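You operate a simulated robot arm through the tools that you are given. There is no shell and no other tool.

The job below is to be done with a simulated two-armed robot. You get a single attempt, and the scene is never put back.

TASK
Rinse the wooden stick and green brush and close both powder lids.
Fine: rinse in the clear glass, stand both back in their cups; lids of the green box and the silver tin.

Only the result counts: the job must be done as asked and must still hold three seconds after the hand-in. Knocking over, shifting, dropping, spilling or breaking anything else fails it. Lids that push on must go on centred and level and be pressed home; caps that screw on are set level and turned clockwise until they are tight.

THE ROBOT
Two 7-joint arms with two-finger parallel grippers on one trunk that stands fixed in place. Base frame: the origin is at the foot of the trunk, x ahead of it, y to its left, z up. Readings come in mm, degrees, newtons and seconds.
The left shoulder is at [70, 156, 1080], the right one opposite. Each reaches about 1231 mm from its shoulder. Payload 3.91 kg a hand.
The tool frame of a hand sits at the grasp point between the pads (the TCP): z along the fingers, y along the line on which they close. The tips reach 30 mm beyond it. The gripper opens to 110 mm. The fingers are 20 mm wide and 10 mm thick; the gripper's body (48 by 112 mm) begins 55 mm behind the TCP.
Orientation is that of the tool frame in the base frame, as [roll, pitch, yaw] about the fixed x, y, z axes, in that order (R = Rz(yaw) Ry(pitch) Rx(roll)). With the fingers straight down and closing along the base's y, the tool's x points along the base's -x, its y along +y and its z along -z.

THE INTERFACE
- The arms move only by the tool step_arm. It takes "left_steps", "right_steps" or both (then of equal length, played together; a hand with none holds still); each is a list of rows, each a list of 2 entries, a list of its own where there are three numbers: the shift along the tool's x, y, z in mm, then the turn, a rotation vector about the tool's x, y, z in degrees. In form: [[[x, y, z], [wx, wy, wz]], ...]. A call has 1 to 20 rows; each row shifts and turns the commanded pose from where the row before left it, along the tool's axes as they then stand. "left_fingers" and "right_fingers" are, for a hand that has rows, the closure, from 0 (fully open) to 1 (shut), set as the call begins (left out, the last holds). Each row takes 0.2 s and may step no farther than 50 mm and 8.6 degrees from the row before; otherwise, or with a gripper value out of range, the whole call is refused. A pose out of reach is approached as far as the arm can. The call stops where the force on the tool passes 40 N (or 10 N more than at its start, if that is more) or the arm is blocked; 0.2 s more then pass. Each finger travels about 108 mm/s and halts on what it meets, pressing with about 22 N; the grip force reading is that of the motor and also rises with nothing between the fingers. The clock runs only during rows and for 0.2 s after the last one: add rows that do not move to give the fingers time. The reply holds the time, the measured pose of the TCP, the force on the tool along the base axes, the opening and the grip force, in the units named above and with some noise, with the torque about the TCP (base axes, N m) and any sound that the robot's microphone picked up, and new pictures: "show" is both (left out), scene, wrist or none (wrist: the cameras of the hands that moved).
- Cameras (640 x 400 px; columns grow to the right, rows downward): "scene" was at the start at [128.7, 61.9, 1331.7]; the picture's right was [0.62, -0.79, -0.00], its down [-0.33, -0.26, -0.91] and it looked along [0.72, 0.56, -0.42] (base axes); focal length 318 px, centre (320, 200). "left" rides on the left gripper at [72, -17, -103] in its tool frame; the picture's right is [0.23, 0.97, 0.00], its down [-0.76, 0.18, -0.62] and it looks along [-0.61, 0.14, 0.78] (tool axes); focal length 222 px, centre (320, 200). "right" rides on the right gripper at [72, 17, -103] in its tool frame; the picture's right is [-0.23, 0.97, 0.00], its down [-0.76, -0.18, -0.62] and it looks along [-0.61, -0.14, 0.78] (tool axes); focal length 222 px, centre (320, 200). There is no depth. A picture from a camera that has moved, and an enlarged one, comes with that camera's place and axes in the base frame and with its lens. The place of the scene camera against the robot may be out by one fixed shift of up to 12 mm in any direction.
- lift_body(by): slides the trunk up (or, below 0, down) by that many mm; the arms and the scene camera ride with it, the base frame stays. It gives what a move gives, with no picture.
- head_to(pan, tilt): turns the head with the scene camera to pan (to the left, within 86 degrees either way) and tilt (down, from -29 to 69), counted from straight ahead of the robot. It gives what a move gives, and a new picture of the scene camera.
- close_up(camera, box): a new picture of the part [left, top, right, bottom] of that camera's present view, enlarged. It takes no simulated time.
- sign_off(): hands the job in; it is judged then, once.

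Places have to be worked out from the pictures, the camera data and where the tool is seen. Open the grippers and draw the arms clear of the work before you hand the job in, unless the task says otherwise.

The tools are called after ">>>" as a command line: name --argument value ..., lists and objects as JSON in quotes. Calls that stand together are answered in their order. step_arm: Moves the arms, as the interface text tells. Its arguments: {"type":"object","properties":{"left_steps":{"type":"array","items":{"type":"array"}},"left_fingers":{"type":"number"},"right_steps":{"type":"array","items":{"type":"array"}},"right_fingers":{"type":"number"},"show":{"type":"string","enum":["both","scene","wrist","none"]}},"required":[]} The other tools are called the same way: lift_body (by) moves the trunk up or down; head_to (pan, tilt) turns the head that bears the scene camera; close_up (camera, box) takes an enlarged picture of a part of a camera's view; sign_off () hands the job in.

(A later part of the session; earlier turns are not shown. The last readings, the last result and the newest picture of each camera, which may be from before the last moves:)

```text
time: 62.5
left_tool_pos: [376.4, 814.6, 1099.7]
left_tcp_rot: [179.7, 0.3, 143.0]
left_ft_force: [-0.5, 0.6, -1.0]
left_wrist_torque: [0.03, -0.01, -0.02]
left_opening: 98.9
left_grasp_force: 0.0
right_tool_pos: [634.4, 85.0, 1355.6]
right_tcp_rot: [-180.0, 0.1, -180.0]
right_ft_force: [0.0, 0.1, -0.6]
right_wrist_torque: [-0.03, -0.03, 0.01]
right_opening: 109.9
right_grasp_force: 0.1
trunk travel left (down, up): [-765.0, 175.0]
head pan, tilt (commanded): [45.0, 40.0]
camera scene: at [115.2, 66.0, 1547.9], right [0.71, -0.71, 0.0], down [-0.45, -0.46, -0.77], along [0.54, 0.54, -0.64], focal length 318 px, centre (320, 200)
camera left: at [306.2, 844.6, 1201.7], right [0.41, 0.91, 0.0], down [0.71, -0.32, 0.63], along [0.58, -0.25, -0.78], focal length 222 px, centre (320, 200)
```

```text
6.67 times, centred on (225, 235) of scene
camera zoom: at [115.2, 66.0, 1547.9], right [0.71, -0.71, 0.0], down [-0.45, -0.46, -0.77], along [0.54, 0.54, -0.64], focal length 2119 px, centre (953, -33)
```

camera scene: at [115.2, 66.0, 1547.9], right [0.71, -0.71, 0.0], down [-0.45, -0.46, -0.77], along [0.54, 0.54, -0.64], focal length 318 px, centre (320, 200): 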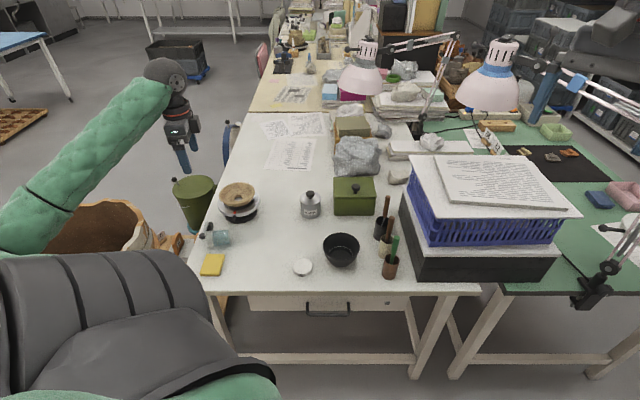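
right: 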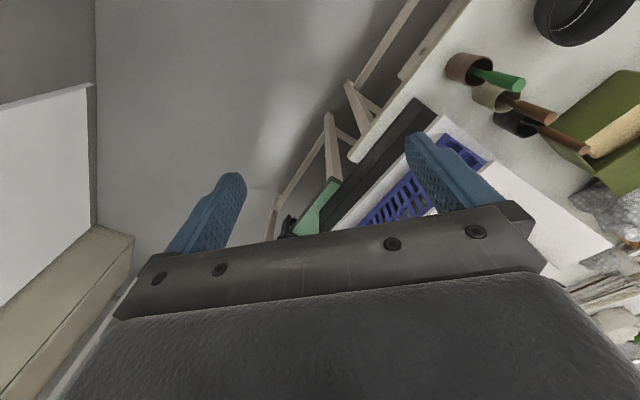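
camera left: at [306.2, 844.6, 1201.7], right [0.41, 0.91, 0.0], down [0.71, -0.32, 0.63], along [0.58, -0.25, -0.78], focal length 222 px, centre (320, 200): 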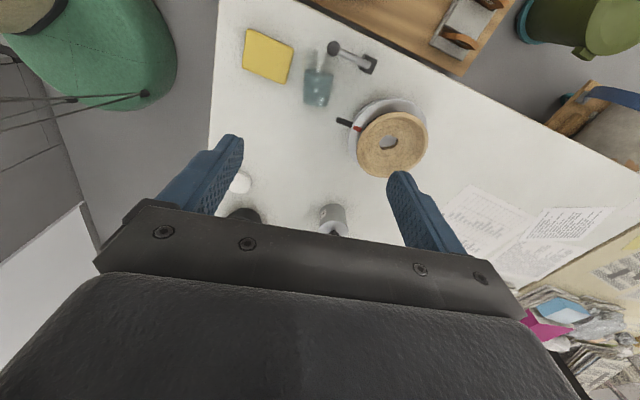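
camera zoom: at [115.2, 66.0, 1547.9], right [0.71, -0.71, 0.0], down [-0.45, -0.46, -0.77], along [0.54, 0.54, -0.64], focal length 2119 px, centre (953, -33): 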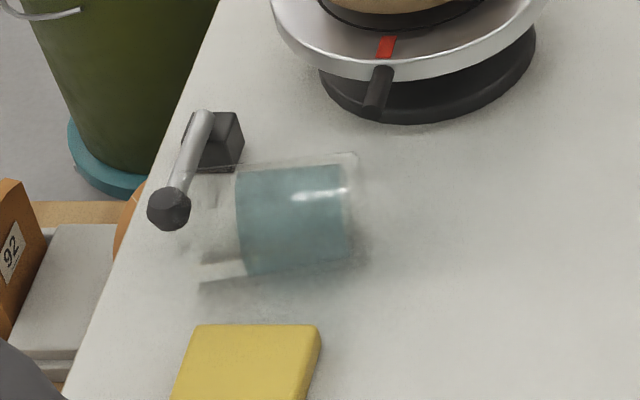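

The glass lies with its base toward −tool-x, axis turned ~−6° from the tool x, centre ≈(−6,−1.4) from the TCP; the clamp rod is just beyond its mouth. I rotate −6°, shift, and descend to ~z 940 for a refined look.

>>> step_arm --left_steps '[[[-6, -1.4, 0], [0, 0, -6]], [[0, 0, 40], [0, 0, 0]], [[0, 0, 40], [0, 0, 0]], [[0, 0, 40], [0, 0, 0]], [[0, 0, 40], [0, 0, 0]], [[0, 0, 0], [0, 0, 0]]]' --show "wrist"

>>> close_up --camera "left" --box '[230, 40, 410, 170]'

>>> close_up --camera "scene" --box '[100, 130, 300, 290]'

```text
time: 63.9
left_tool_pos: [381.9, 811.1, 940.4]
left_tcp_rot: [179.7, 0.2, 148.9]
left_ft_force: [-0.3, -0.5, -1.1]
left_wrist_torque: [-0.02, -0.02, 0.02]
left_opening: 99.0
left_grasp_force: 0.2
right_tool_pos: [634.4, 83.7, 1356.1]
right_tcp_rot: [180.0, 0.0, -180.0]
right_ft_force: [-0.2, 0.2, 0.0]
right_wrist_torque: [0.02, 0.0, 0.02]
right_opening: 109.9
right_grasp_force: 0.0
trunk travel left (down, up): [-765.0, 175.0]
head pan, tilt (commanded): [45.0, 40.0]
camera left: at [309.9, 834.2, 1042.1], right [0.31, 0.95, 0.0], down [0.74, -0.24, 0.63], along [0.6, -0.19, -0.78], focal length 222 px, centre (320, 200)
```

left: 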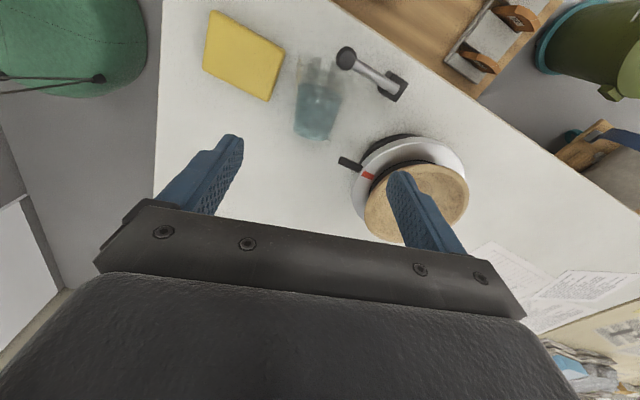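

```text
3.08 times, centred on (320, 105) of left
camera zoom: at [309.9, 834.2, 1042.1], right [0.31, 0.95, 0.0], down [0.74, -0.24, 0.63], along [0.6, -0.19, -0.78], focal length 684 px, centre (320, 492)
```

zoom: 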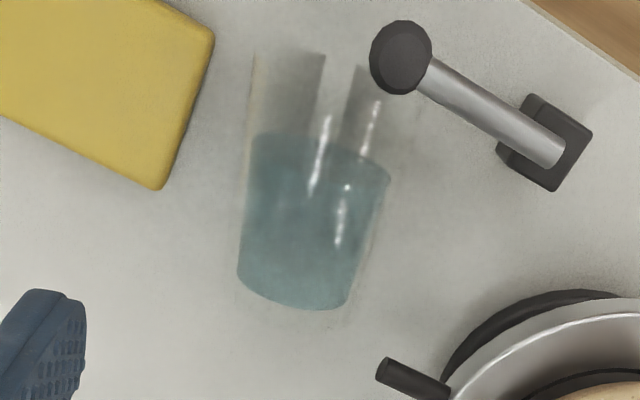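

```text
2.50 times, centred on (200, 210) of scene
camera zoom: at [116.2, 64.9, 1547.9], right [0.71, -0.71, 0.0], down [-0.45, -0.45, -0.77], along [0.54, 0.54, -0.64], focal length 795 px, centre (620, 175)
```

zoom: 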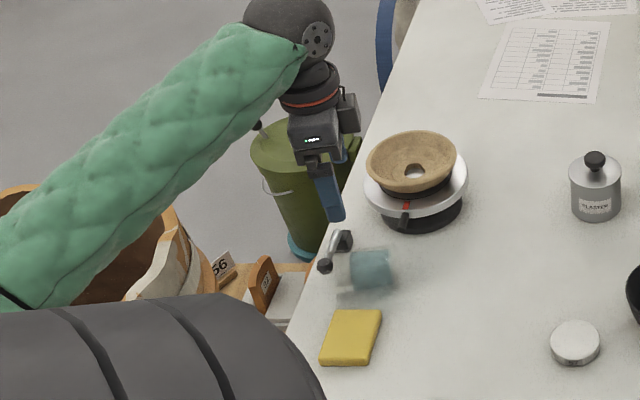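

The glass axis is now parallel to the tool x, centre within 2 mm. I tilt the hand −25.8° about tool y (body leaning over the mouth side) and descend 110 mm.

>>> step_arm --left_steps '[[[0, -1.8, 0], [0, -8.6, 0]], [[0, 0, 0], [0, -8.6, 0]], [[0, 0, 0], [0, -8.6, 0]], [[16, 0, 33], [0, 0, 0]], [[16, 0, 33], [0, 0, 0]], [[16, 0, 33], [0, 0, 0]], [[0, 0, 0], [0, 0, 0]]]' --left_fingers 0.1 --show "both"

>>> close_up --camera "left" --box '[220, 80, 420, 220]'

>>> close_up --camera "scene" --box '[180, 170, 280, 270]'

```text
time: 65.5
left_tool_pos: [383.2, 806.4, 831.7]
left_tcp_rot: [179.8, 26.1, 148.9]
left_ft_force: [0.5, 0.1, 0.2]
left_wrist_torque: [0.0, 0.0, 0.01]
left_opening: 99.1
left_grasp_force: 0.0
right_tool_pos: [634.8, 82.9, 1356.3]
right_tcp_rot: [-180.0, -0.1, 180.0]
right_ft_force: [-0.2, -0.1, -0.4]
right_wrist_torque: [-0.02, 0.0, 0.01]
right_opening: 110.0
right_grasp_force: 0.0
trunk travel left (down, up): [-765.0, 175.0]
head pan, tilt (commanded): [45.0, 40.0]
camera scene: at [116.0, 65.0, 1547.9], right [0.71, -0.71, 0.0], down [-0.45, -0.45, -0.77], along [0.54, 0.54, -0.64], focal length 318 px, centre (320, 200)
camera left: at [278.3, 850.4, 891.9], right [0.33, 0.94, -0.1], down [0.44, -0.06, 0.9], along [0.84, -0.34, -0.43], focal length 222 px, centre (320, 200)
```

scene: 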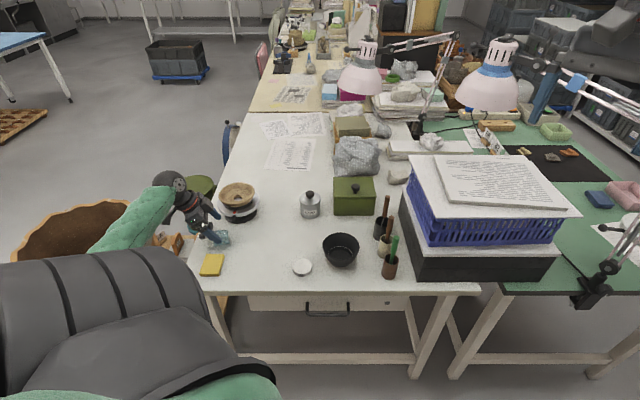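
left: 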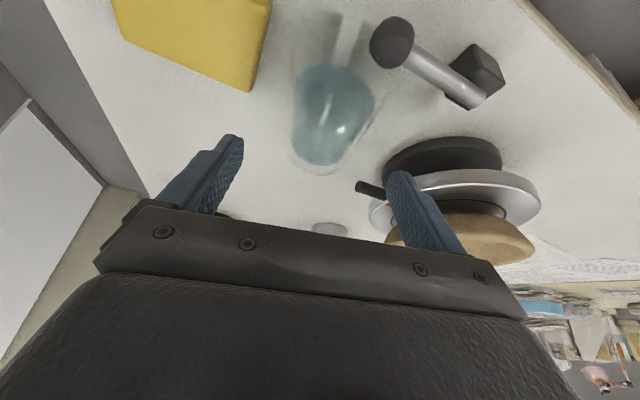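

```text
2.86 times, centred on (320, 150) of left
camera zoom: at [278.3, 850.4, 891.9], right [0.33, 0.94, -0.1], down [0.44, -0.06, 0.9], along [0.84, -0.34, -0.43], focal length 635 px, centre (320, 343)
```

zoom: 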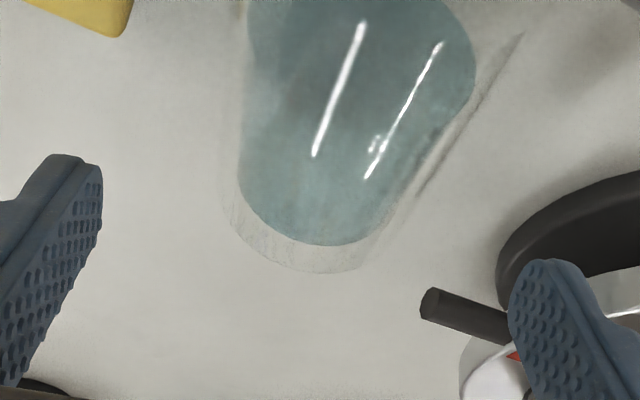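

```text
4.00 times, centred on (230, 220) of scene
camera zoom: at [116.0, 65.0, 1547.9], right [0.71, -0.71, 0.0], down [-0.45, -0.45, -0.77], along [0.54, 0.54, -0.64], focal length 1272 px, centre (680, 120)
```

zoom: 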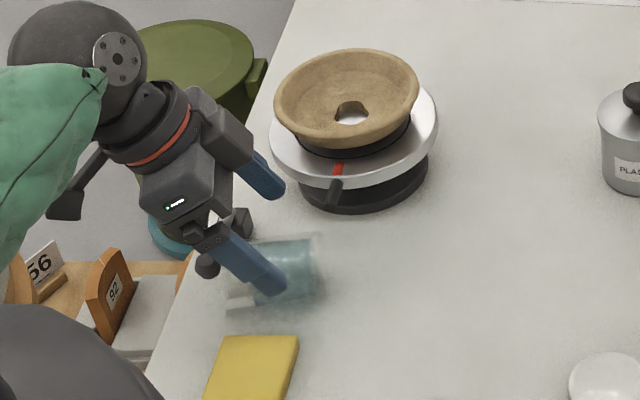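

Alignment looks good and the wheel's lever clears the finger by ~30 mm. I lower 54 mm more around the glass.

>>> step_arm --left_steps '[[[7.8, 0, 16.2], [0, 0, 0]], [[7.8, 0, 16.2], [0, 0, 0]], [[7.8, 0, 16.2], [0, 0, 0]], [[0, 0, 0], [0, 0, 0]]]' --left_fingers 0.18 --show "none"

>>> close_up --camera "left" --box '[180, 60, 460, 220]'

>>> close_up --camera "scene" --box '[190, 200, 260, 260]'

```text
time: 66.5
left_tool_pos: [384.5, 807.8, 777.9]
left_tcp_rot: [179.7, 26.2, 148.8]
left_ft_force: [0.0, -0.5, -0.6]
left_wrist_torque: [0.01, -0.01, 0.01]
left_opening: 90.0
left_grasp_force: 0.0
right_tool_pos: [634.7, 83.3, 1356.6]
right_tcp_rot: [180.0, 0.0, -180.0]
right_ft_force: [-0.2, 0.2, -0.4]
right_wrist_torque: [0.0, -0.02, 0.02]
right_opening: 110.0
right_grasp_force: 0.2
trunk travel left (down, up): [-765.0, 175.0]
head pan, tilt (commanded): [45.0, 40.0]
```

```text
2.29 times, centred on (320, 140) of left
camera zoom: at [278.9, 850.6, 839.0], right [0.33, 0.94, -0.1], down [0.44, -0.06, 0.9], along [0.84, -0.34, -0.43], focal length 508 px, centre (320, 337)
```

zoom: 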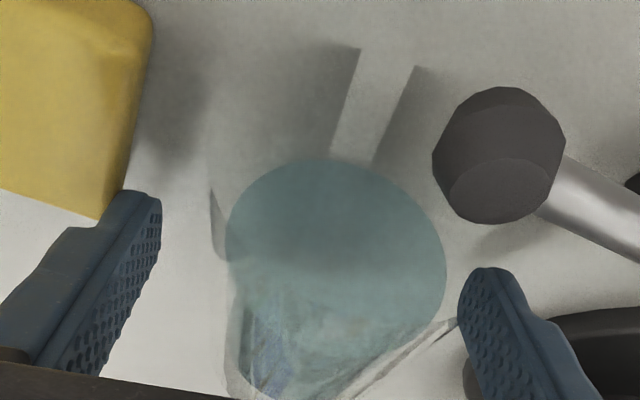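

```text
6.67 times, centred on (225, 230) of scene
camera zoom: at [116.0, 65.1, 1547.9], right [0.71, -0.71, 0.0], down [-0.45, -0.45, -0.77], along [0.54, 0.54, -0.64], focal length 2119 px, centre (953, 0)
```

zoom: 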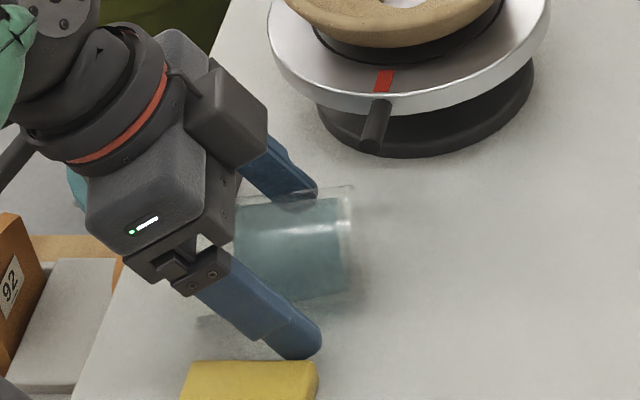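

Fingers straddle the glass with no contact forces. I close on it.

>>> step_arm --left_steps '[[[0, 0, 0], [0, 0, 0]], [[0, 0, 0], [0, 0, 0]], [[0, 0, 0], [0, 0, 0]], [[0, 0, 0], [0, 0, 0]]]' --left_fingers 1.0 --show "none"

>>> close_up --camera "left" --box '[180, 60, 460, 220]'

>>> close_up --camera "scene" --box '[190, 200, 260, 260]'

```text
time: 67.5
left_tool_pos: [383.6, 807.2, 778.8]
left_tcp_rot: [179.7, 26.1, 148.8]
left_ft_force: [0.2, -0.4, 0.3]
left_wrist_torque: [-0.06, -0.01, -0.04]
left_opening: 58.5
left_grasp_force: 21.8
right_tool_pos: [636.1, 84.5, 1355.8]
right_tcp_rot: [-179.9, 0.1, 179.9]
right_ft_force: [-0.2, -0.3, -0.1]
right_wrist_torque: [-0.03, 0.01, 0.02]
right_opening: 110.1
right_grasp_force: 0.1
trunk travel left (down, up): [-765.0, 175.0]
head pan, tilt (commanded): [45.0, 40.0]
```

```text
2.29 times, centred on (320, 140) of left
camera zoom: at [279.0, 850.6, 839.1], right [0.33, 0.94, -0.1], down [0.44, -0.06, 0.9], along [0.84, -0.34, -0.43], focal length 508 px, centre (320, 337)
```

zoom: 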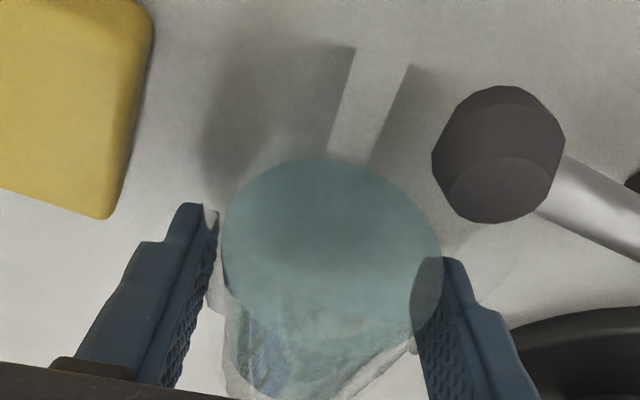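

```text
6.67 times, centred on (225, 230) of scene
camera zoom: at [116.0, 65.3, 1547.9], right [0.71, -0.71, 0.0], down [-0.45, -0.45, -0.77], along [0.54, 0.54, -0.64], focal length 2119 px, centre (953, 0)
```

zoom: 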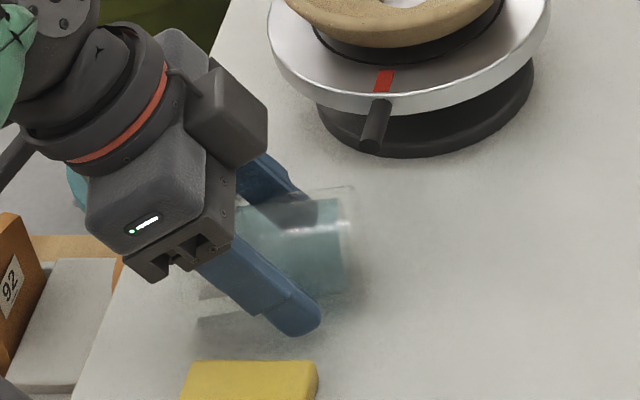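

Held at 58.5 mm. I lift straight up 40 mm and check it comes along.

>>> step_arm --left_steps '[[[-4.35, 0, -9], [0, 0, 0]], [[-6.5, 0, -13.5], [0, 0, 0]], [[-6.5, 0, -13.5], [0, 0, 0]], [[0, 0, 0], [0, 0, 0]]]' --show "none"

>>> close_up --camera "left" --box '[180, 60, 460, 220]'

>>> close_up --camera "scene" --box '[190, 190, 270, 260]'

```text
time: 68.5
left_tool_pos: [382.7, 810.1, 818.6]
left_tcp_rot: [179.7, 26.1, 148.8]
left_ft_force: [0.7, -1.3, -0.4]
left_wrist_torque: [-0.03, 0.07, 0.02]
left_opening: 55.8
left_grasp_force: 21.5
right_tool_pos: [634.7, 84.7, 1356.4]
right_tcp_rot: [-179.9, 0.0, -180.0]
right_ft_force: [-0.4, -0.7, -0.5]
right_wrist_torque: [-0.01, 0.01, 0.04]
right_opening: 109.9
right_grasp_force: 0.1
trunk travel left (down, up): [-765.0, 175.0]
head pan, tilt (commanded): [45.0, 40.0]
```

```text
2.29 times, centred on (320, 140) of left
camera zoom: at [277.7, 852.8, 878.6], right [0.33, 0.94, -0.09], down [0.44, -0.06, 0.9], along [0.84, -0.34, -0.43], focal length 508 px, centre (320, 337)
```

zoom: 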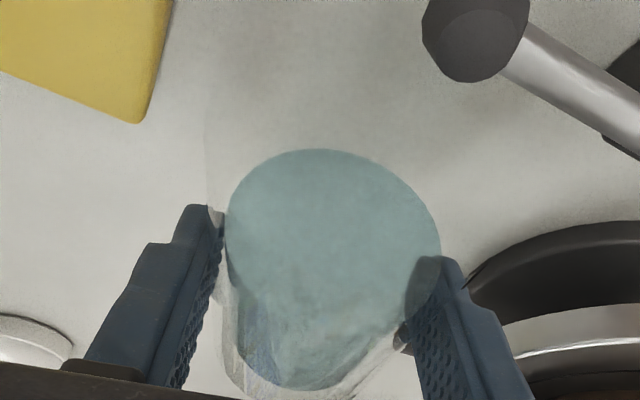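

```text
5.71 times, centred on (230, 225) of scene
camera zoom: at [116.3, 65.1, 1547.9], right [0.71, -0.71, 0.0], down [-0.45, -0.45, -0.77], along [0.54, 0.54, -0.64], focal length 1816 px, centre (834, 57)
```

zoom: 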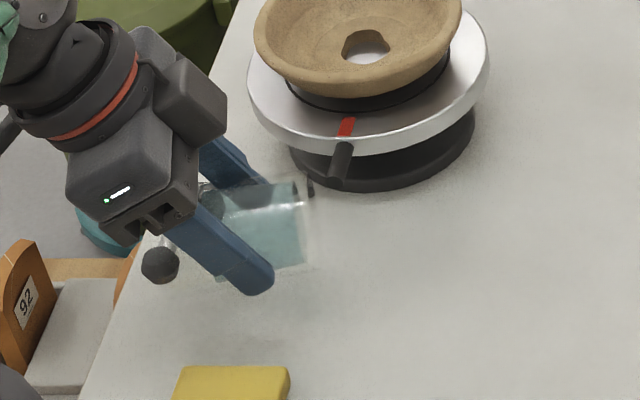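

The glass is held and lifted. I raise it further, level the hand, and yaw ~42° so the final pouring-up rotation suits the arm.

>>> step_arm --left_steps '[[[-16, 0, -33], [0, 0, 0]], [[-16, 0, -33], [0, 0, 0]], [[-16, 0, -33], [0, 0, 0]], [[0, 0, 0], [0, 8.6, 0]], [[0, 0, 0], [0, 8.6, 0]], [[0, 0, 0], [0, 8.6, 0]], [[0, 0, 0], [0, 0, 8.4]], [[0, 0, 0], [0, 0, 8.4]], [[0, 0, 0], [0, 0, 8.4]], [[0, 0, 0], [0, 0, 8.4]], [[0, 0, 0], [0, 0, 8.4]], [[0, 0, 0], [0, 0, 0]]]' --show "both"

>>> close_up --camera "scene" --box '[120, 120, 280, 260]'

```text
time: 71.1
left_tool_pos: [382.3, 809.4, 926.5]
left_tcp_rot: [179.6, 0.1, 106.8]
left_ft_force: [-0.4, 0.3, -2.0]
left_wrist_torque: [0.02, -0.01, 0.02]
left_opening: 55.8
left_grasp_force: 22.6
right_tool_pos: [636.1, 82.8, 1356.2]
right_tcp_rot: [180.0, 0.0, 180.0]
right_ft_force: [0.0, 0.3, 0.7]
right_wrist_torque: [0.03, -0.02, -0.01]
right_opening: 110.0
right_grasp_force: 0.1
trunk travel left (down, up): [-765.0, 175.0]
head pan, tilt (commanded): [45.0, 40.0]
camera scene: at [116.2, 65.6, 1547.8], right [0.71, -0.71, 0.0], down [-0.45, -0.45, -0.77], along [0.54, 0.54, -0.64], focal length 318 px, centre (320, 200)
camera left: at [343.7, 873.7, 1029.3], right [0.87, 0.5, 0.01], down [0.39, -0.68, 0.63], along [0.32, -0.54, -0.78], focal length 222 px, centre (320, 200)
```

scene: 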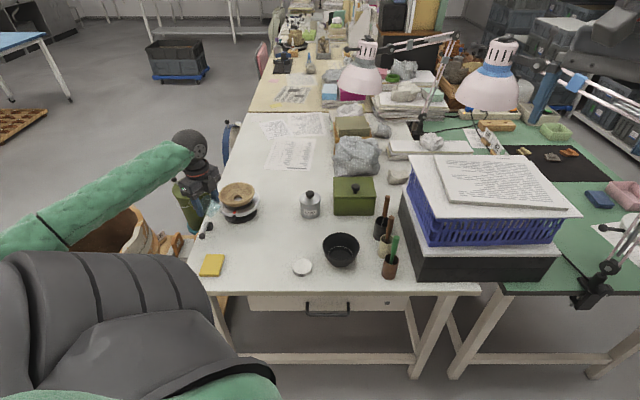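
left: 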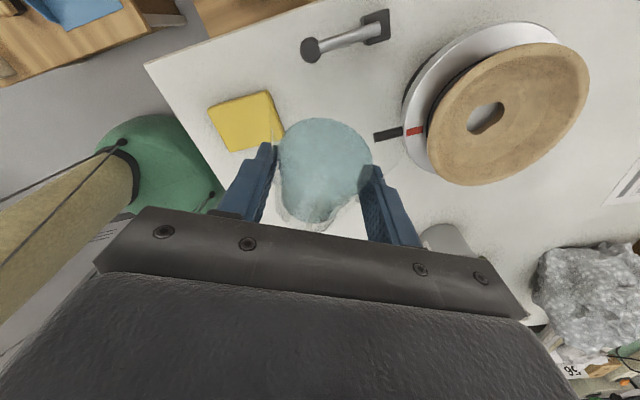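

```text
2.86 times, centred on (200, 190) of scene
camera zoom: at [116.2, 65.6, 1547.8], right [0.71, -0.71, 0.0], down [-0.45, -0.45, -0.77], along [0.54, 0.54, -0.64], focal length 908 px, centre (663, 229)
```

zoom: 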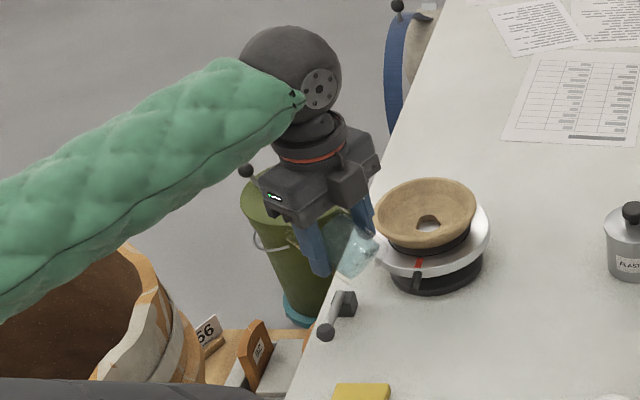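

>>> close_up --camera "left" --box '[240, 90, 420, 250]'

>>> close_up --camera "scene" --box '[180, 160, 240, 210]'

```text
2.50 times, centred on (330, 170) of left
camera zoom: at [343.7, 873.7, 1029.3], right [0.87, 0.5, 0.01], down [0.39, -0.68, 0.63], along [0.32, -0.54, -0.78], focal length 555 px, centre (295, 275)
```

zoom: 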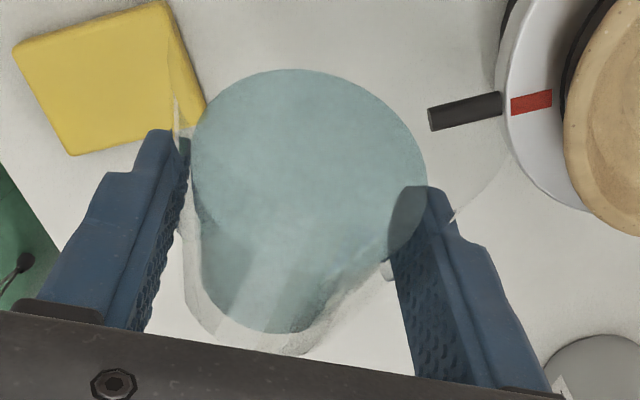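

```text
8.00 times, centred on (210, 185) of scene
camera zoom: at [116.2, 65.6, 1547.8], right [0.71, -0.71, 0.0], down [-0.45, -0.45, -0.77], along [0.54, 0.54, -0.64], focal length 2543 px, centre (1200, 320)
```

zoom: 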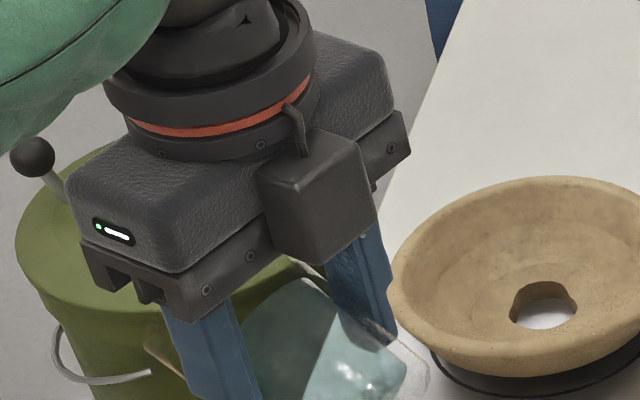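

The glass has swung ~22° base-down in the grip, which helps. I carry it over the original spot and pitch the hand +43° to bring it near upright.

>>> step_arm --left_steps '[[[-39.9, -7.1, 0], [0, 0, 0]], [[-39.9, -7.1, 0], [0, 0, 0]], [[-39.9, -7.1, 0], [0, 0, 0]], [[-39.9, -7.1, 0], [0, 0, 0]], [[0, 0, 0], [0, 8.6, 0]], [[0, 0, 0], [0, 8.6, 0]], [[0, 0, 0], [0, 8.6, 0]], [[0, 0, 0], [0, 8.6, 0]], [[0, 0, 0], [0, 8.6, 0]], [[0, 0, 0], [0, 0, 0]]]' --show "both"

>>> close_up --camera "left" --box '[240, 90, 420, 250]'

>>> close_up --camera "scene" --box '[180, 180, 300, 290]'

```text
time: 73.3
left_tool_pos: [401.8, 646.7, 925.3]
left_tcp_rot: [179.3, -43.0, 107.4]
left_ft_force: [-0.8, 0.8, -2.6]
left_wrist_torque: [-0.06, -0.01, 0.0]
left_opening: 55.7
left_grasp_force: 22.2
right_tool_pos: [635.0, 84.9, 1357.2]
right_tcp_rot: [-179.9, -0.1, -179.9]
right_ft_force: [-0.4, 0.4, 0.1]
right_wrist_torque: [0.02, -0.04, 0.01]
right_opening: 110.1
right_grasp_force: 0.0
trunk travel left (down, up): [-765.0, 175.0]
head pan, tilt (commanded): [45.0, 40.0]
camera scene: at [115.4, 65.8, 1547.9], right [0.71, -0.71, 0.0], down [-0.45, -0.46, -0.77], along [0.54, 0.54, -0.64], focal length 318 px, centre (320, 200)
camera left: at [387.9, 625.8, 1050.8], right [0.88, 0.44, 0.16], down [0.46, -0.89, -0.06], along [0.12, 0.13, -0.98], focal length 222 px, centre (320, 200)
```

scene: 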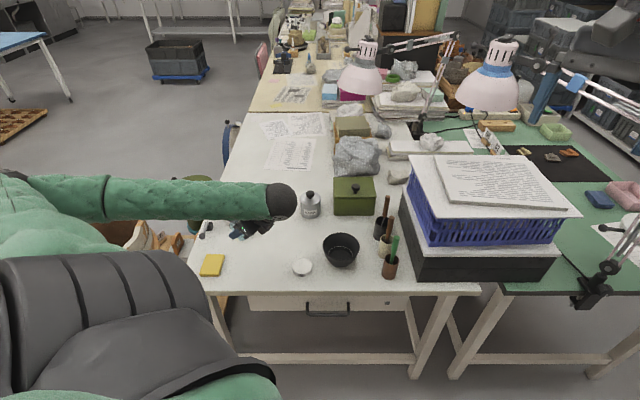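
left: 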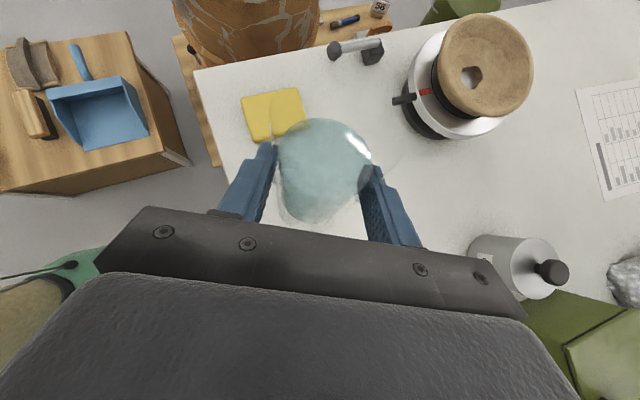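

```text
2.50 times, centred on (330, 170) of left
camera zoom: at [387.9, 625.8, 1050.8], right [0.88, 0.44, 0.16], down [0.46, -0.89, -0.06], along [0.12, 0.13, -0.98], focal length 555 px, centre (295, 275)
```

zoom: 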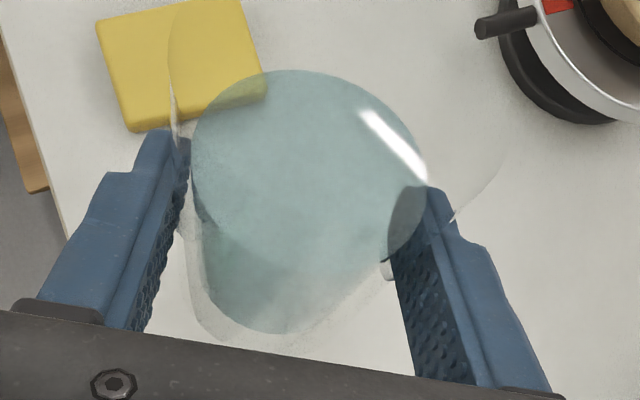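

```text
3.64 times, centred on (240, 235) of scene
camera zoom: at [115.4, 65.8, 1547.9], right [0.71, -0.71, 0.0], down [-0.45, -0.46, -0.77], along [0.54, 0.54, -0.64], focal length 1156 px, centre (611, 73)
```

zoom: 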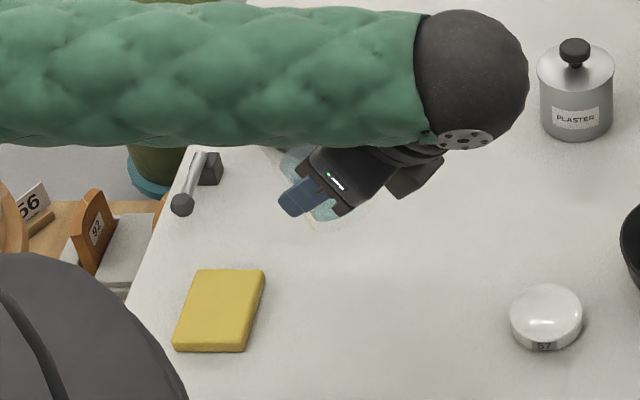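

The glass is ~24° from upright, leaning mouth-outward. I pitch another 24° and check verticality.

>>> step_arm --left_steps '[[[0, 0, 0], [0, 8, 0]], [[0, 0, 0], [0, 8, 0]], [[0, 0, 0], [0, 8, 0]], [[0, 0, 0], [0, 0, 0]]]' --show "both"

>>> close_up --camera "left" --box '[220, 60, 440, 250]'

>>> close_up --camera "scene" --box '[180, 190, 300, 290]'

>>> close_up --camera "right" --box '[440, 0, 640, 120]'

```text
time: 74.3
left_tool_pos: [402.0, 646.8, 926.2]
left_tcp_rot: [179.4, -55.0, 107.4]
left_ft_force: [-0.2, 0.3, -1.7]
left_wrist_torque: [-0.06, -0.02, 0.0]
left_opening: 55.6
left_grasp_force: 21.9
left hand out of reach, approached as far as the arm can: row 2, 3
right_tool_pos: [635.5, 83.1, 1355.2]
right_tcp_rot: [-180.0, 0.0, -180.0]
right_ft_force: [-0.1, 0.4, 1.2]
right_wrist_torque: [0.0, 0.01, 0.04]
right_opening: 109.9
right_grasp_force: 0.1
trunk travel left (down, up): [-765.0, 175.0]
head pan, tilt (commanded): [45.0, 40.0]
camera scene: at [116.8, 65.5, 1547.8], right [0.71, -0.71, 0.0], down [-0.46, -0.45, -0.77], along [0.54, 0.54, -0.64], focal length 318 px, centre (320, 200)
camera left: at [396.9, 601.5, 1044.0], right [0.89, 0.41, 0.19], down [0.45, -0.85, -0.26], along [0.06, 0.32, -0.94], focal length 222 px, centre (320, 200)
```

scene: 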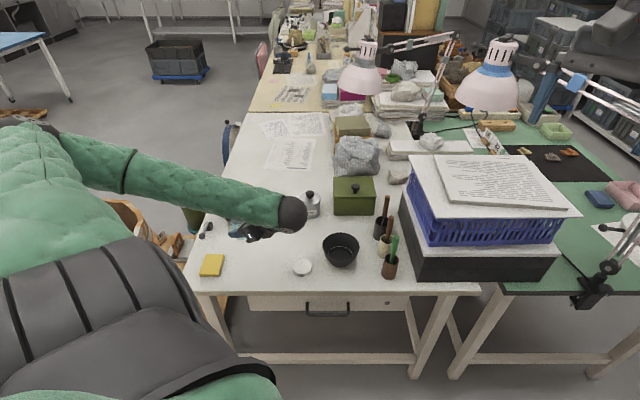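
left: 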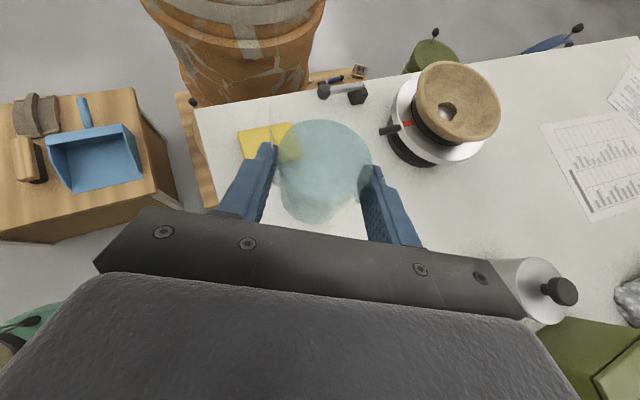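

```text
2.11 times, centred on (330, 155) of left
camera zoom: at [396.9, 601.5, 1044.0], right [0.89, 0.41, 0.19], down [0.45, -0.85, -0.26], along [0.06, 0.32, -0.94], focal length 468 px, centre (299, 295)
```

zoom: 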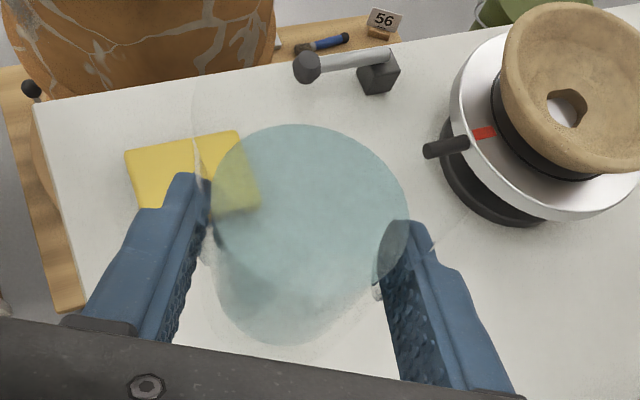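

```text
4.00 times, centred on (240, 240) of scene
camera zoom: at [116.8, 65.5, 1547.8], right [0.71, -0.71, 0.0], down [-0.46, -0.45, -0.77], along [0.54, 0.54, -0.64], focal length 1272 px, centre (640, 40)
```

zoom: 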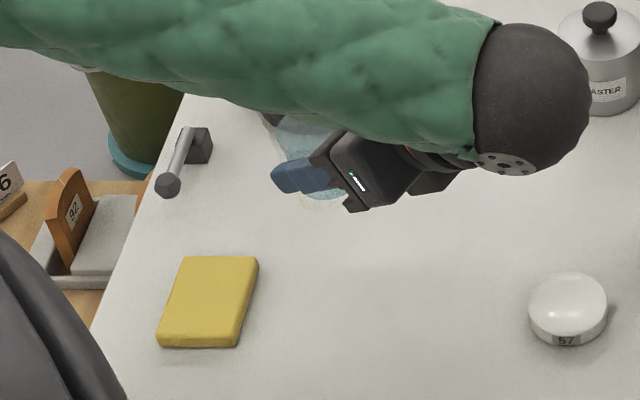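

```text
3.20 times, centred on (540, 60) of right
camera zoom: at [562.7, 99.7, 1458.6], right [0.23, 0.97, 0.0], down [0.76, -0.18, 0.62], along [0.61, -0.14, -0.78], focal length 711 px, centre (-384, 648)
```

zoom: 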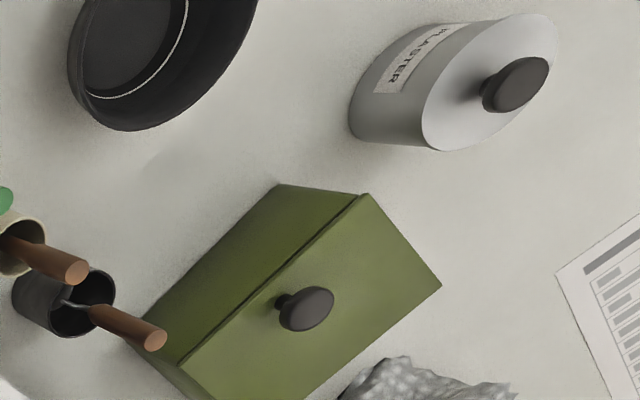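

The wrist reached its limit at 55° pitch (glass ~12° from upright). I test the commanded orientation by backing off 4°, then will lower the trunk rather than the arm so the wrist gains range.

>>> step_arm --left_steps '[[[0, 0, 0], [0, -4, 0]], [[0, 0, 0], [0, 0, 0]]]' --show "none"

```text
time: 74.9
left_tool_pos: [403.2, 647.7, 924.3]
left_tcp_rot: [179.4, -50.9, 107.4]
left_ft_force: [0.4, 0.2, -2.2]
left_wrist_torque: [0.0, -0.02, 0.02]
left_opening: 55.6
left_grasp_force: 21.6
right_tool_pos: [635.7, 84.0, 1355.7]
right_tcp_rot: [180.0, -0.1, -180.0]
right_ft_force: [0.0, 0.4, -0.4]
right_wrist_torque: [-0.03, 0.02, 0.01]
right_opening: 110.0
right_grasp_force: 0.0
trunk travel left (down, up): [-765.0, 175.0]
head pan, tilt (commanded): [45.0, 40.0]
```

Commanded pose follows the actual one. I raise the hand 100 mm with the arm, then lower the trunk 190 mm, to flatten the forearm and free up the wrist.

>>> step_arm --left_steps '[[[25.9, 0, -21], [0, 0, 0]], [[25.9, 0, -21], [0, 0, 0]], [[25.9, 0, -21], [0, 0, 0]], [[0, 0, 0], [0, 0, 0]]]' --show "none"

>>> lift_body --by -190

>>> step_arm --left_steps '[[[0, 0, 0], [0, 8, 0]], [[0, 0, 0], [0, 8, 0]], [[0, 0, 0], [0, 0, 0]]]' --show "both"

>>> close_up --camera "left" --box '[220, 60, 440, 250]'

```text
time: 75.9
left_tool_pos: [401.3, 649.4, 1027.5]
left_tcp_rot: [179.4, -50.9, 107.4]
left_ft_force: [0.3, 0.2, -3.1]
left_wrist_torque: [-0.07, -0.02, -0.02]
left_opening: 56.0
left_grasp_force: 21.6
right_tool_pos: [636.1, 82.9, 1355.5]
right_tcp_rot: [-179.9, 0.1, 179.9]
right_ft_force: [0.8, 0.4, -0.2]
right_wrist_torque: [-0.03, 0.02, -0.04]
right_opening: 110.1
right_grasp_force: 0.1
trunk travel left (down, up): [-765.0, 175.0]
head pan, tilt (commanded): [45.0, 40.0]
```

```text
time: 78.0
left_tool_pos: [401.3, 649.6, 837.6]
left_tcp_rot: [179.3, -50.9, 107.4]
left_ft_force: [0.4, 0.9, -2.9]
left_wrist_torque: [-0.02, -0.02, -0.01]
left_opening: 55.8
left_grasp_force: 21.8
right_tool_pos: [635.4, 83.4, 1165.0]
right_tcp_rot: [-180.0, 0.0, 180.0]
right_ft_force: [-0.4, 0.2, -0.7]
right_wrist_torque: [-0.02, -0.03, -0.02]
right_opening: 110.1
right_grasp_force: 0.2
trunk travel left (down, up): [-575.0, 365.0]
head pan, tilt (commanded): [45.0, 40.0]
```

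```text
time: 78.8
left_tool_pos: [401.2, 651.9, 834.6]
left_tcp_rot: [178.9, -66.8, 107.8]
left_ft_force: [-0.1, 0.0, -3.1]
left_wrist_torque: [0.01, 0.01, 0.04]
left_opening: 55.5
left_grasp_force: 22.3
right_tool_pos: [636.0, 88.5, 1165.0]
right_tcp_rot: [-179.8, 0.0, -179.8]
right_ft_force: [-1.1, 0.8, -0.2]
right_wrist_torque: [-0.04, -0.03, 0.03]
right_opening: 110.1
right_grasp_force: 0.1
trunk travel left (down, up): [-575.0, 365.0]
head pan, tilt (commanded): [45.0, 40.0]
camera scene: at [116.5, 70.0, 1357.5], right [0.71, -0.71, 0.0], down [-0.45, -0.46, -0.76], along [0.54, 0.54, -0.65], focal length 318 px, centre (320, 200)
camera left: at [402.8, 583.1, 941.7], right [0.9, 0.37, 0.22], down [0.43, -0.78, -0.45], along [0.0, 0.5, -0.86], focal length 222 px, centre (320, 200)
```

scene: 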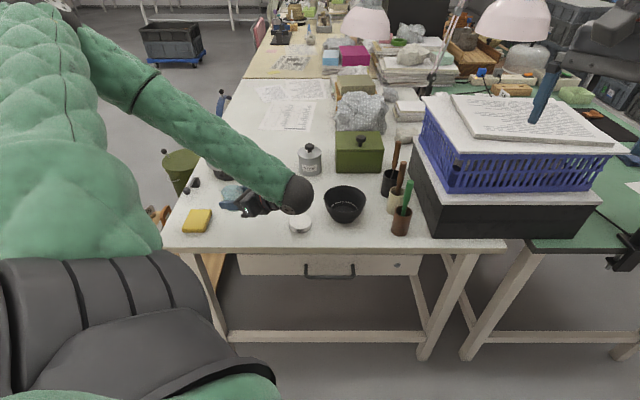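
left: 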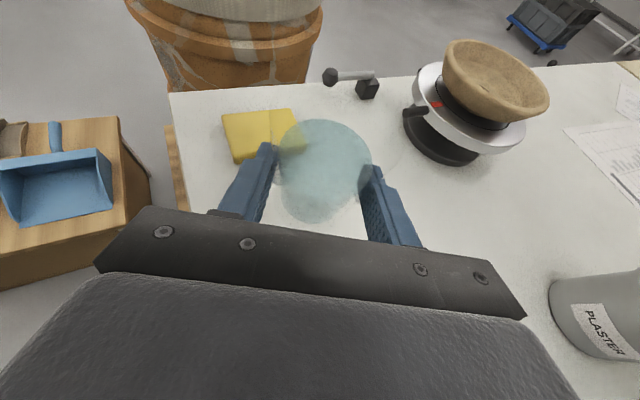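

```text
2.11 times, centred on (330, 155) of left
camera zoom: at [402.8, 583.1, 941.7], right [0.9, 0.37, 0.22], down [0.43, -0.78, -0.45], along [0.0, 0.5, -0.86], focal length 468 px, centre (299, 295)
```

zoom: 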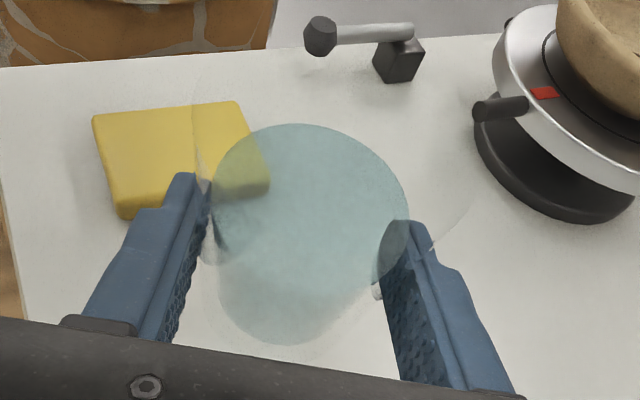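

The glass is now near upright (pitch 66.8°). The right-hand reading shows a ~5 mm trunk sway; I wait briefly to see whether that is transient.

>>> step_arm --left_steps '[[[0, 0, 0], [0, 0, 0]], [[0, 0, 0], [0, 0, 0]], [[0, 0, 0], [0, 0, 0]]]' --show "none"

>>> close_up --camera "scene" --box '[180, 140, 340, 250]'

```text
time: 79.6
left_tool_pos: [402.3, 648.2, 837.4]
left_tcp_rot: [178.9, -67.0, 107.8]
left_ft_force: [0.3, 0.7, -3.5]
left_wrist_torque: [-0.05, -0.03, 0.0]
left_opening: 55.6
left_grasp_force: 21.9
right_tool_pos: [635.0, 83.5, 1165.6]
right_tcp_rot: [179.9, 0.1, -180.0]
right_ft_force: [-0.2, 0.6, -0.6]
right_wrist_torque: [-0.02, 0.02, -0.04]
right_opening: 109.9
right_grasp_force: 0.0
trunk travel left (down, up): [-575.0, 365.0]
head pan, tilt (commanded): [45.0, 40.0]
```

```text
3.64 times, centred on (260, 195) of scene
camera zoom: at [116.4, 65.1, 1357.8], right [0.71, -0.71, 0.0], down [-0.46, -0.45, -0.77], along [0.54, 0.54, -0.64], focal length 1156 px, centre (538, 218)
```

zoom: 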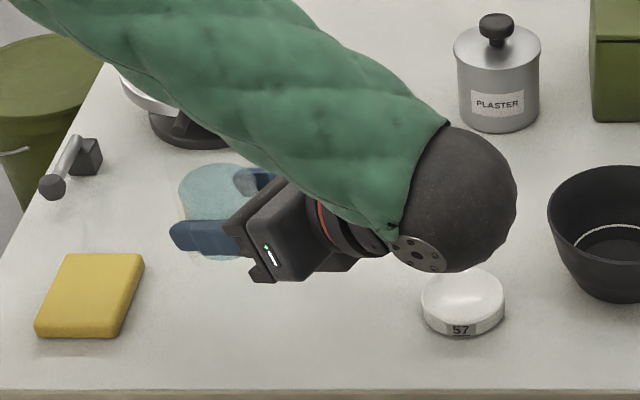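

The sway was transient; readings are normal and the glass is upright. I shift (+3,−13) mm to the original spot and lower the trunk 34 mm.

>>> step_arm --left_steps '[[[-5.2, -0.9, -12.1], [0, 0, 0]], [[0, 0, 0], [0, 0, 0]], [[0, 0, 0], [0, 0, 0]]]' --show "none"

>>> lift_body --by -34

>>> close_up --camera "scene" --box '[200, 160, 300, 240]'

>>> close_up --camera "left" --box '[220, 60, 440, 250]'

```text
time: 80.4
left_tool_pos: [404.0, 637.3, 837.9]
left_tcp_rot: [179.0, -67.0, 107.9]
left_ft_force: [-0.4, 0.2, -3.5]
left_wrist_torque: [-0.04, -0.03, -0.01]
left_opening: 55.7
left_grasp_force: 22.5
right_tool_pos: [636.1, 84.2, 1166.7]
right_tcp_rot: [-179.9, 0.0, 180.0]
right_ft_force: [-0.4, -0.4, 0.0]
right_wrist_torque: [0.01, 0.01, -0.01]
right_opening: 110.1
right_grasp_force: 0.1
trunk travel left (down, up): [-575.0, 365.0]
head pan, tilt (commanded): [45.0, 40.0]
```

```text
time: 81.2
left_tool_pos: [404.0, 636.8, 803.4]
left_tcp_rot: [178.8, -66.9, 108.0]
left_ft_force: [-0.5, 0.2, -2.5]
left_wrist_torque: [-0.05, -0.03, 0.02]
left_opening: 55.5
left_grasp_force: 22.5
right_tool_pos: [634.9, 83.1, 1133.3]
right_tcp_rot: [-180.0, 0.0, 180.0]
right_ft_force: [-0.4, 0.7, 0.4]
right_wrist_torque: [-0.02, 0.02, -0.02]
right_opening: 109.9
right_grasp_force: 0.1
trunk travel left (down, up): [-541.0, 399.0]
head pan, tilt (commanded): [45.0, 40.0]
```

```text
5.00 times, centred on (250, 200) of scene
camera zoom: at [115.7, 65.2, 1324.0], right [0.71, -0.71, 0.0], down [-0.45, -0.45, -0.77], along [0.54, 0.54, -0.64], focal length 1589 px, centre (670, 200)
```

zoom: 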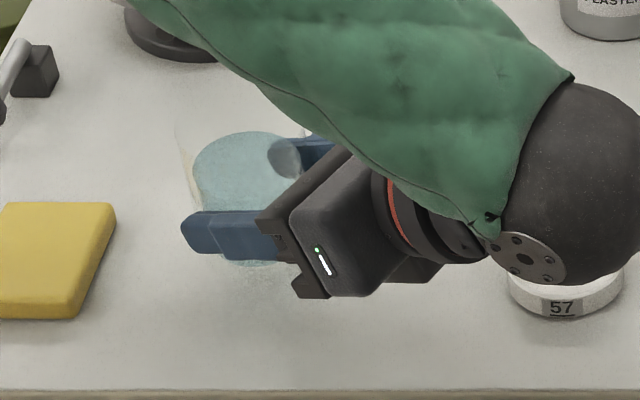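

```text
2.11 times, centred on (330, 155) of left
camera zoom: at [405.2, 568.0, 910.4], right [0.9, 0.37, 0.22], down [0.43, -0.78, -0.46], along [0.0, 0.5, -0.86], focal length 468 px, centre (299, 295)
```

zoom: 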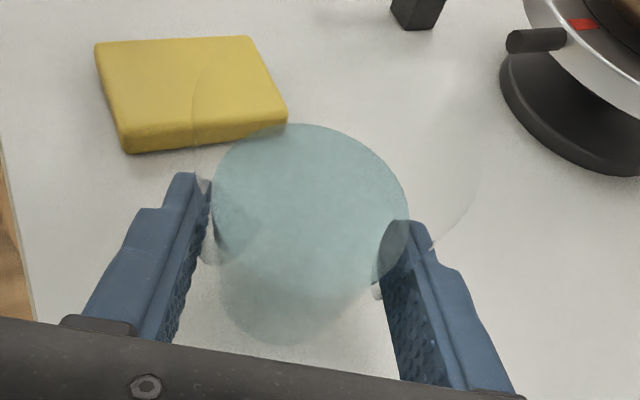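

The glass bottom should be ~10 mm above the table. I lower in 2 mm steps until the force shows contact.

>>> step_arm --left_steps '[[[-1.84, 0, 0.78], [0, 0, 0]], [[-1.84, 0, 0.78], [0, 0, 0]], [[-1.84, 0, 0.78], [0, 0, 0]], [[-1.84, 0, 0.78], [0, 0, 0]], [[0, 0, 0], [0, 0, 0]]]' --show "none"

```text
time: 82.4
left_tool_pos: [404.9, 636.0, 794.5]
left_tcp_rot: [178.9, -66.9, 107.9]
left_ft_force: [-0.3, 0.3, -3.5]
left_wrist_torque: [-0.07, -0.01, 0.01]
left_opening: 55.6
left_grasp_force: 22.1
right_tool_pos: [635.8, 83.3, 1132.1]
right_tcp_rot: [-180.0, 0.0, -180.0]
right_ft_force: [-0.5, 0.8, -1.0]
right_wrist_torque: [0.04, 0.0, 0.01]
right_opening: 109.6
right_grasp_force: 0.2
trunk travel left (down, up): [-541.0, 399.0]
head pan, tilt (commanded): [45.0, 40.0]
```

>>> step_arm --left_steps '[[[-1.84, 0, 0.78], [0, 0, 0]], [[-1.84, 0, 0.78], [0, 0, 0]], [[0, 0, 0], [0, 0, 0]]]' --show "none"

>>> close_up --camera "scene" --box '[215, 165, 275, 225]'

```text
time: 83.2
left_tool_pos: [403.9, 636.8, 792.4]
left_tcp_rot: [178.9, -66.9, 107.9]
left_ft_force: [0.7, -0.4, -2.8]
left_wrist_torque: [-0.02, 0.01, 0.02]
left_opening: 55.6
left_grasp_force: 22.0
right_tool_pos: [636.5, 83.9, 1131.1]
right_tcp_rot: [-179.9, 0.0, -179.9]
right_ft_force: [0.1, -0.1, -0.9]
right_wrist_torque: [-0.01, 0.02, 0.03]
right_opening: 109.9
right_grasp_force: 0.1
trunk travel left (down, up): [-541.0, 399.0]
head pan, tilt (commanded): [45.0, 40.0]
```

```text
6.67 times, centred on (245, 195) of scene
camera zoom: at [116.2, 65.4, 1323.8], right [0.71, -0.71, 0.0], down [-0.45, -0.45, -0.77], along [0.54, 0.54, -0.64], focal length 2119 px, centre (820, 233)
```

zoom: 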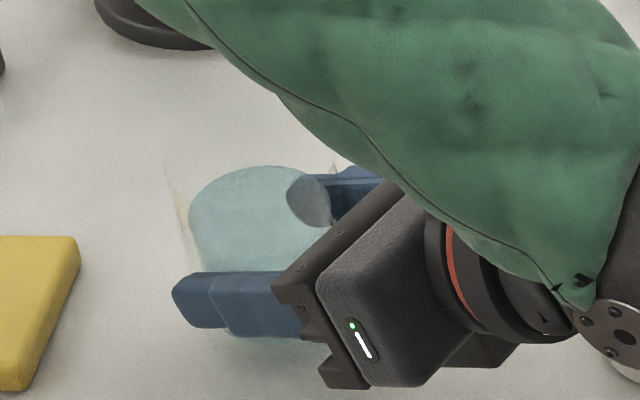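

>>> step_arm --left_steps '[[[-1.84, 0, 0.78], [0, 0, 0]], [[-1.84, 0, 0.78], [0, 0, 0]], [[0, 0, 0], [0, 0, 0]]]' --show "none"

```text
time: 84.0
left_tool_pos: [404.3, 637.7, 787.4]
left_tcp_rot: [178.9, -66.9, 107.9]
left_ft_force: [-0.6, -0.3, -2.2]
left_wrist_torque: [-0.03, -0.01, -0.01]
left_opening: 55.5
left_grasp_force: 22.5
right_tool_pos: [634.2, 84.2, 1132.9]
right_tcp_rot: [180.0, 0.0, 180.0]
right_ft_force: [0.4, -0.2, 0.1]
right_wrist_torque: [-0.03, -0.02, 0.01]
right_opening: 110.0
right_grasp_force: 0.1
trunk travel left (down, up): [-541.0, 399.0]
head pan, tilt (commanded): [45.0, 40.0]
```

>>> step_arm --left_steps '[[[-1.84, 0, 0.78], [0, 0, 0]], [[-1.84, 0, 0.78], [0, 0, 0]], [[0, 0, 0], [0, 0, 0]]]' --show "none"

>>> close_up --camera "scene" --box '[215, 165, 275, 225]'

```text
time: 84.8
left_tool_pos: [403.5, 637.1, 784.2]
left_tcp_rot: [178.7, -67.0, 108.0]
left_ft_force: [1.4, 3.6, 11.4]
left_wrist_torque: [-0.04, -0.01, -0.02]
left_opening: 55.4
left_grasp_force: 21.9
right_tool_pos: [634.4, 83.9, 1132.2]
right_tcp_rot: [179.9, 0.0, 179.9]
right_ft_force: [0.4, 0.9, 0.2]
right_wrist_torque: [0.01, -0.04, 0.0]
right_opening: 110.0
right_grasp_force: 0.0
trunk travel left (down, up): [-541.0, 399.0]
head pan, tilt (commanded): [45.0, 40.0]
```

```text
6.67 times, centred on (245, 195) of scene
camera zoom: at [115.8, 64.7, 1324.1], right [0.71, -0.71, 0.0], down [-0.45, -0.45, -0.77], along [0.54, 0.54, -0.64], focal length 2119 px, centre (820, 233)
```

zoom: 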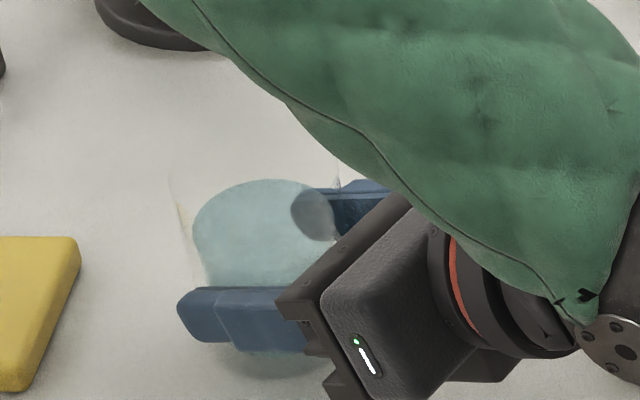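

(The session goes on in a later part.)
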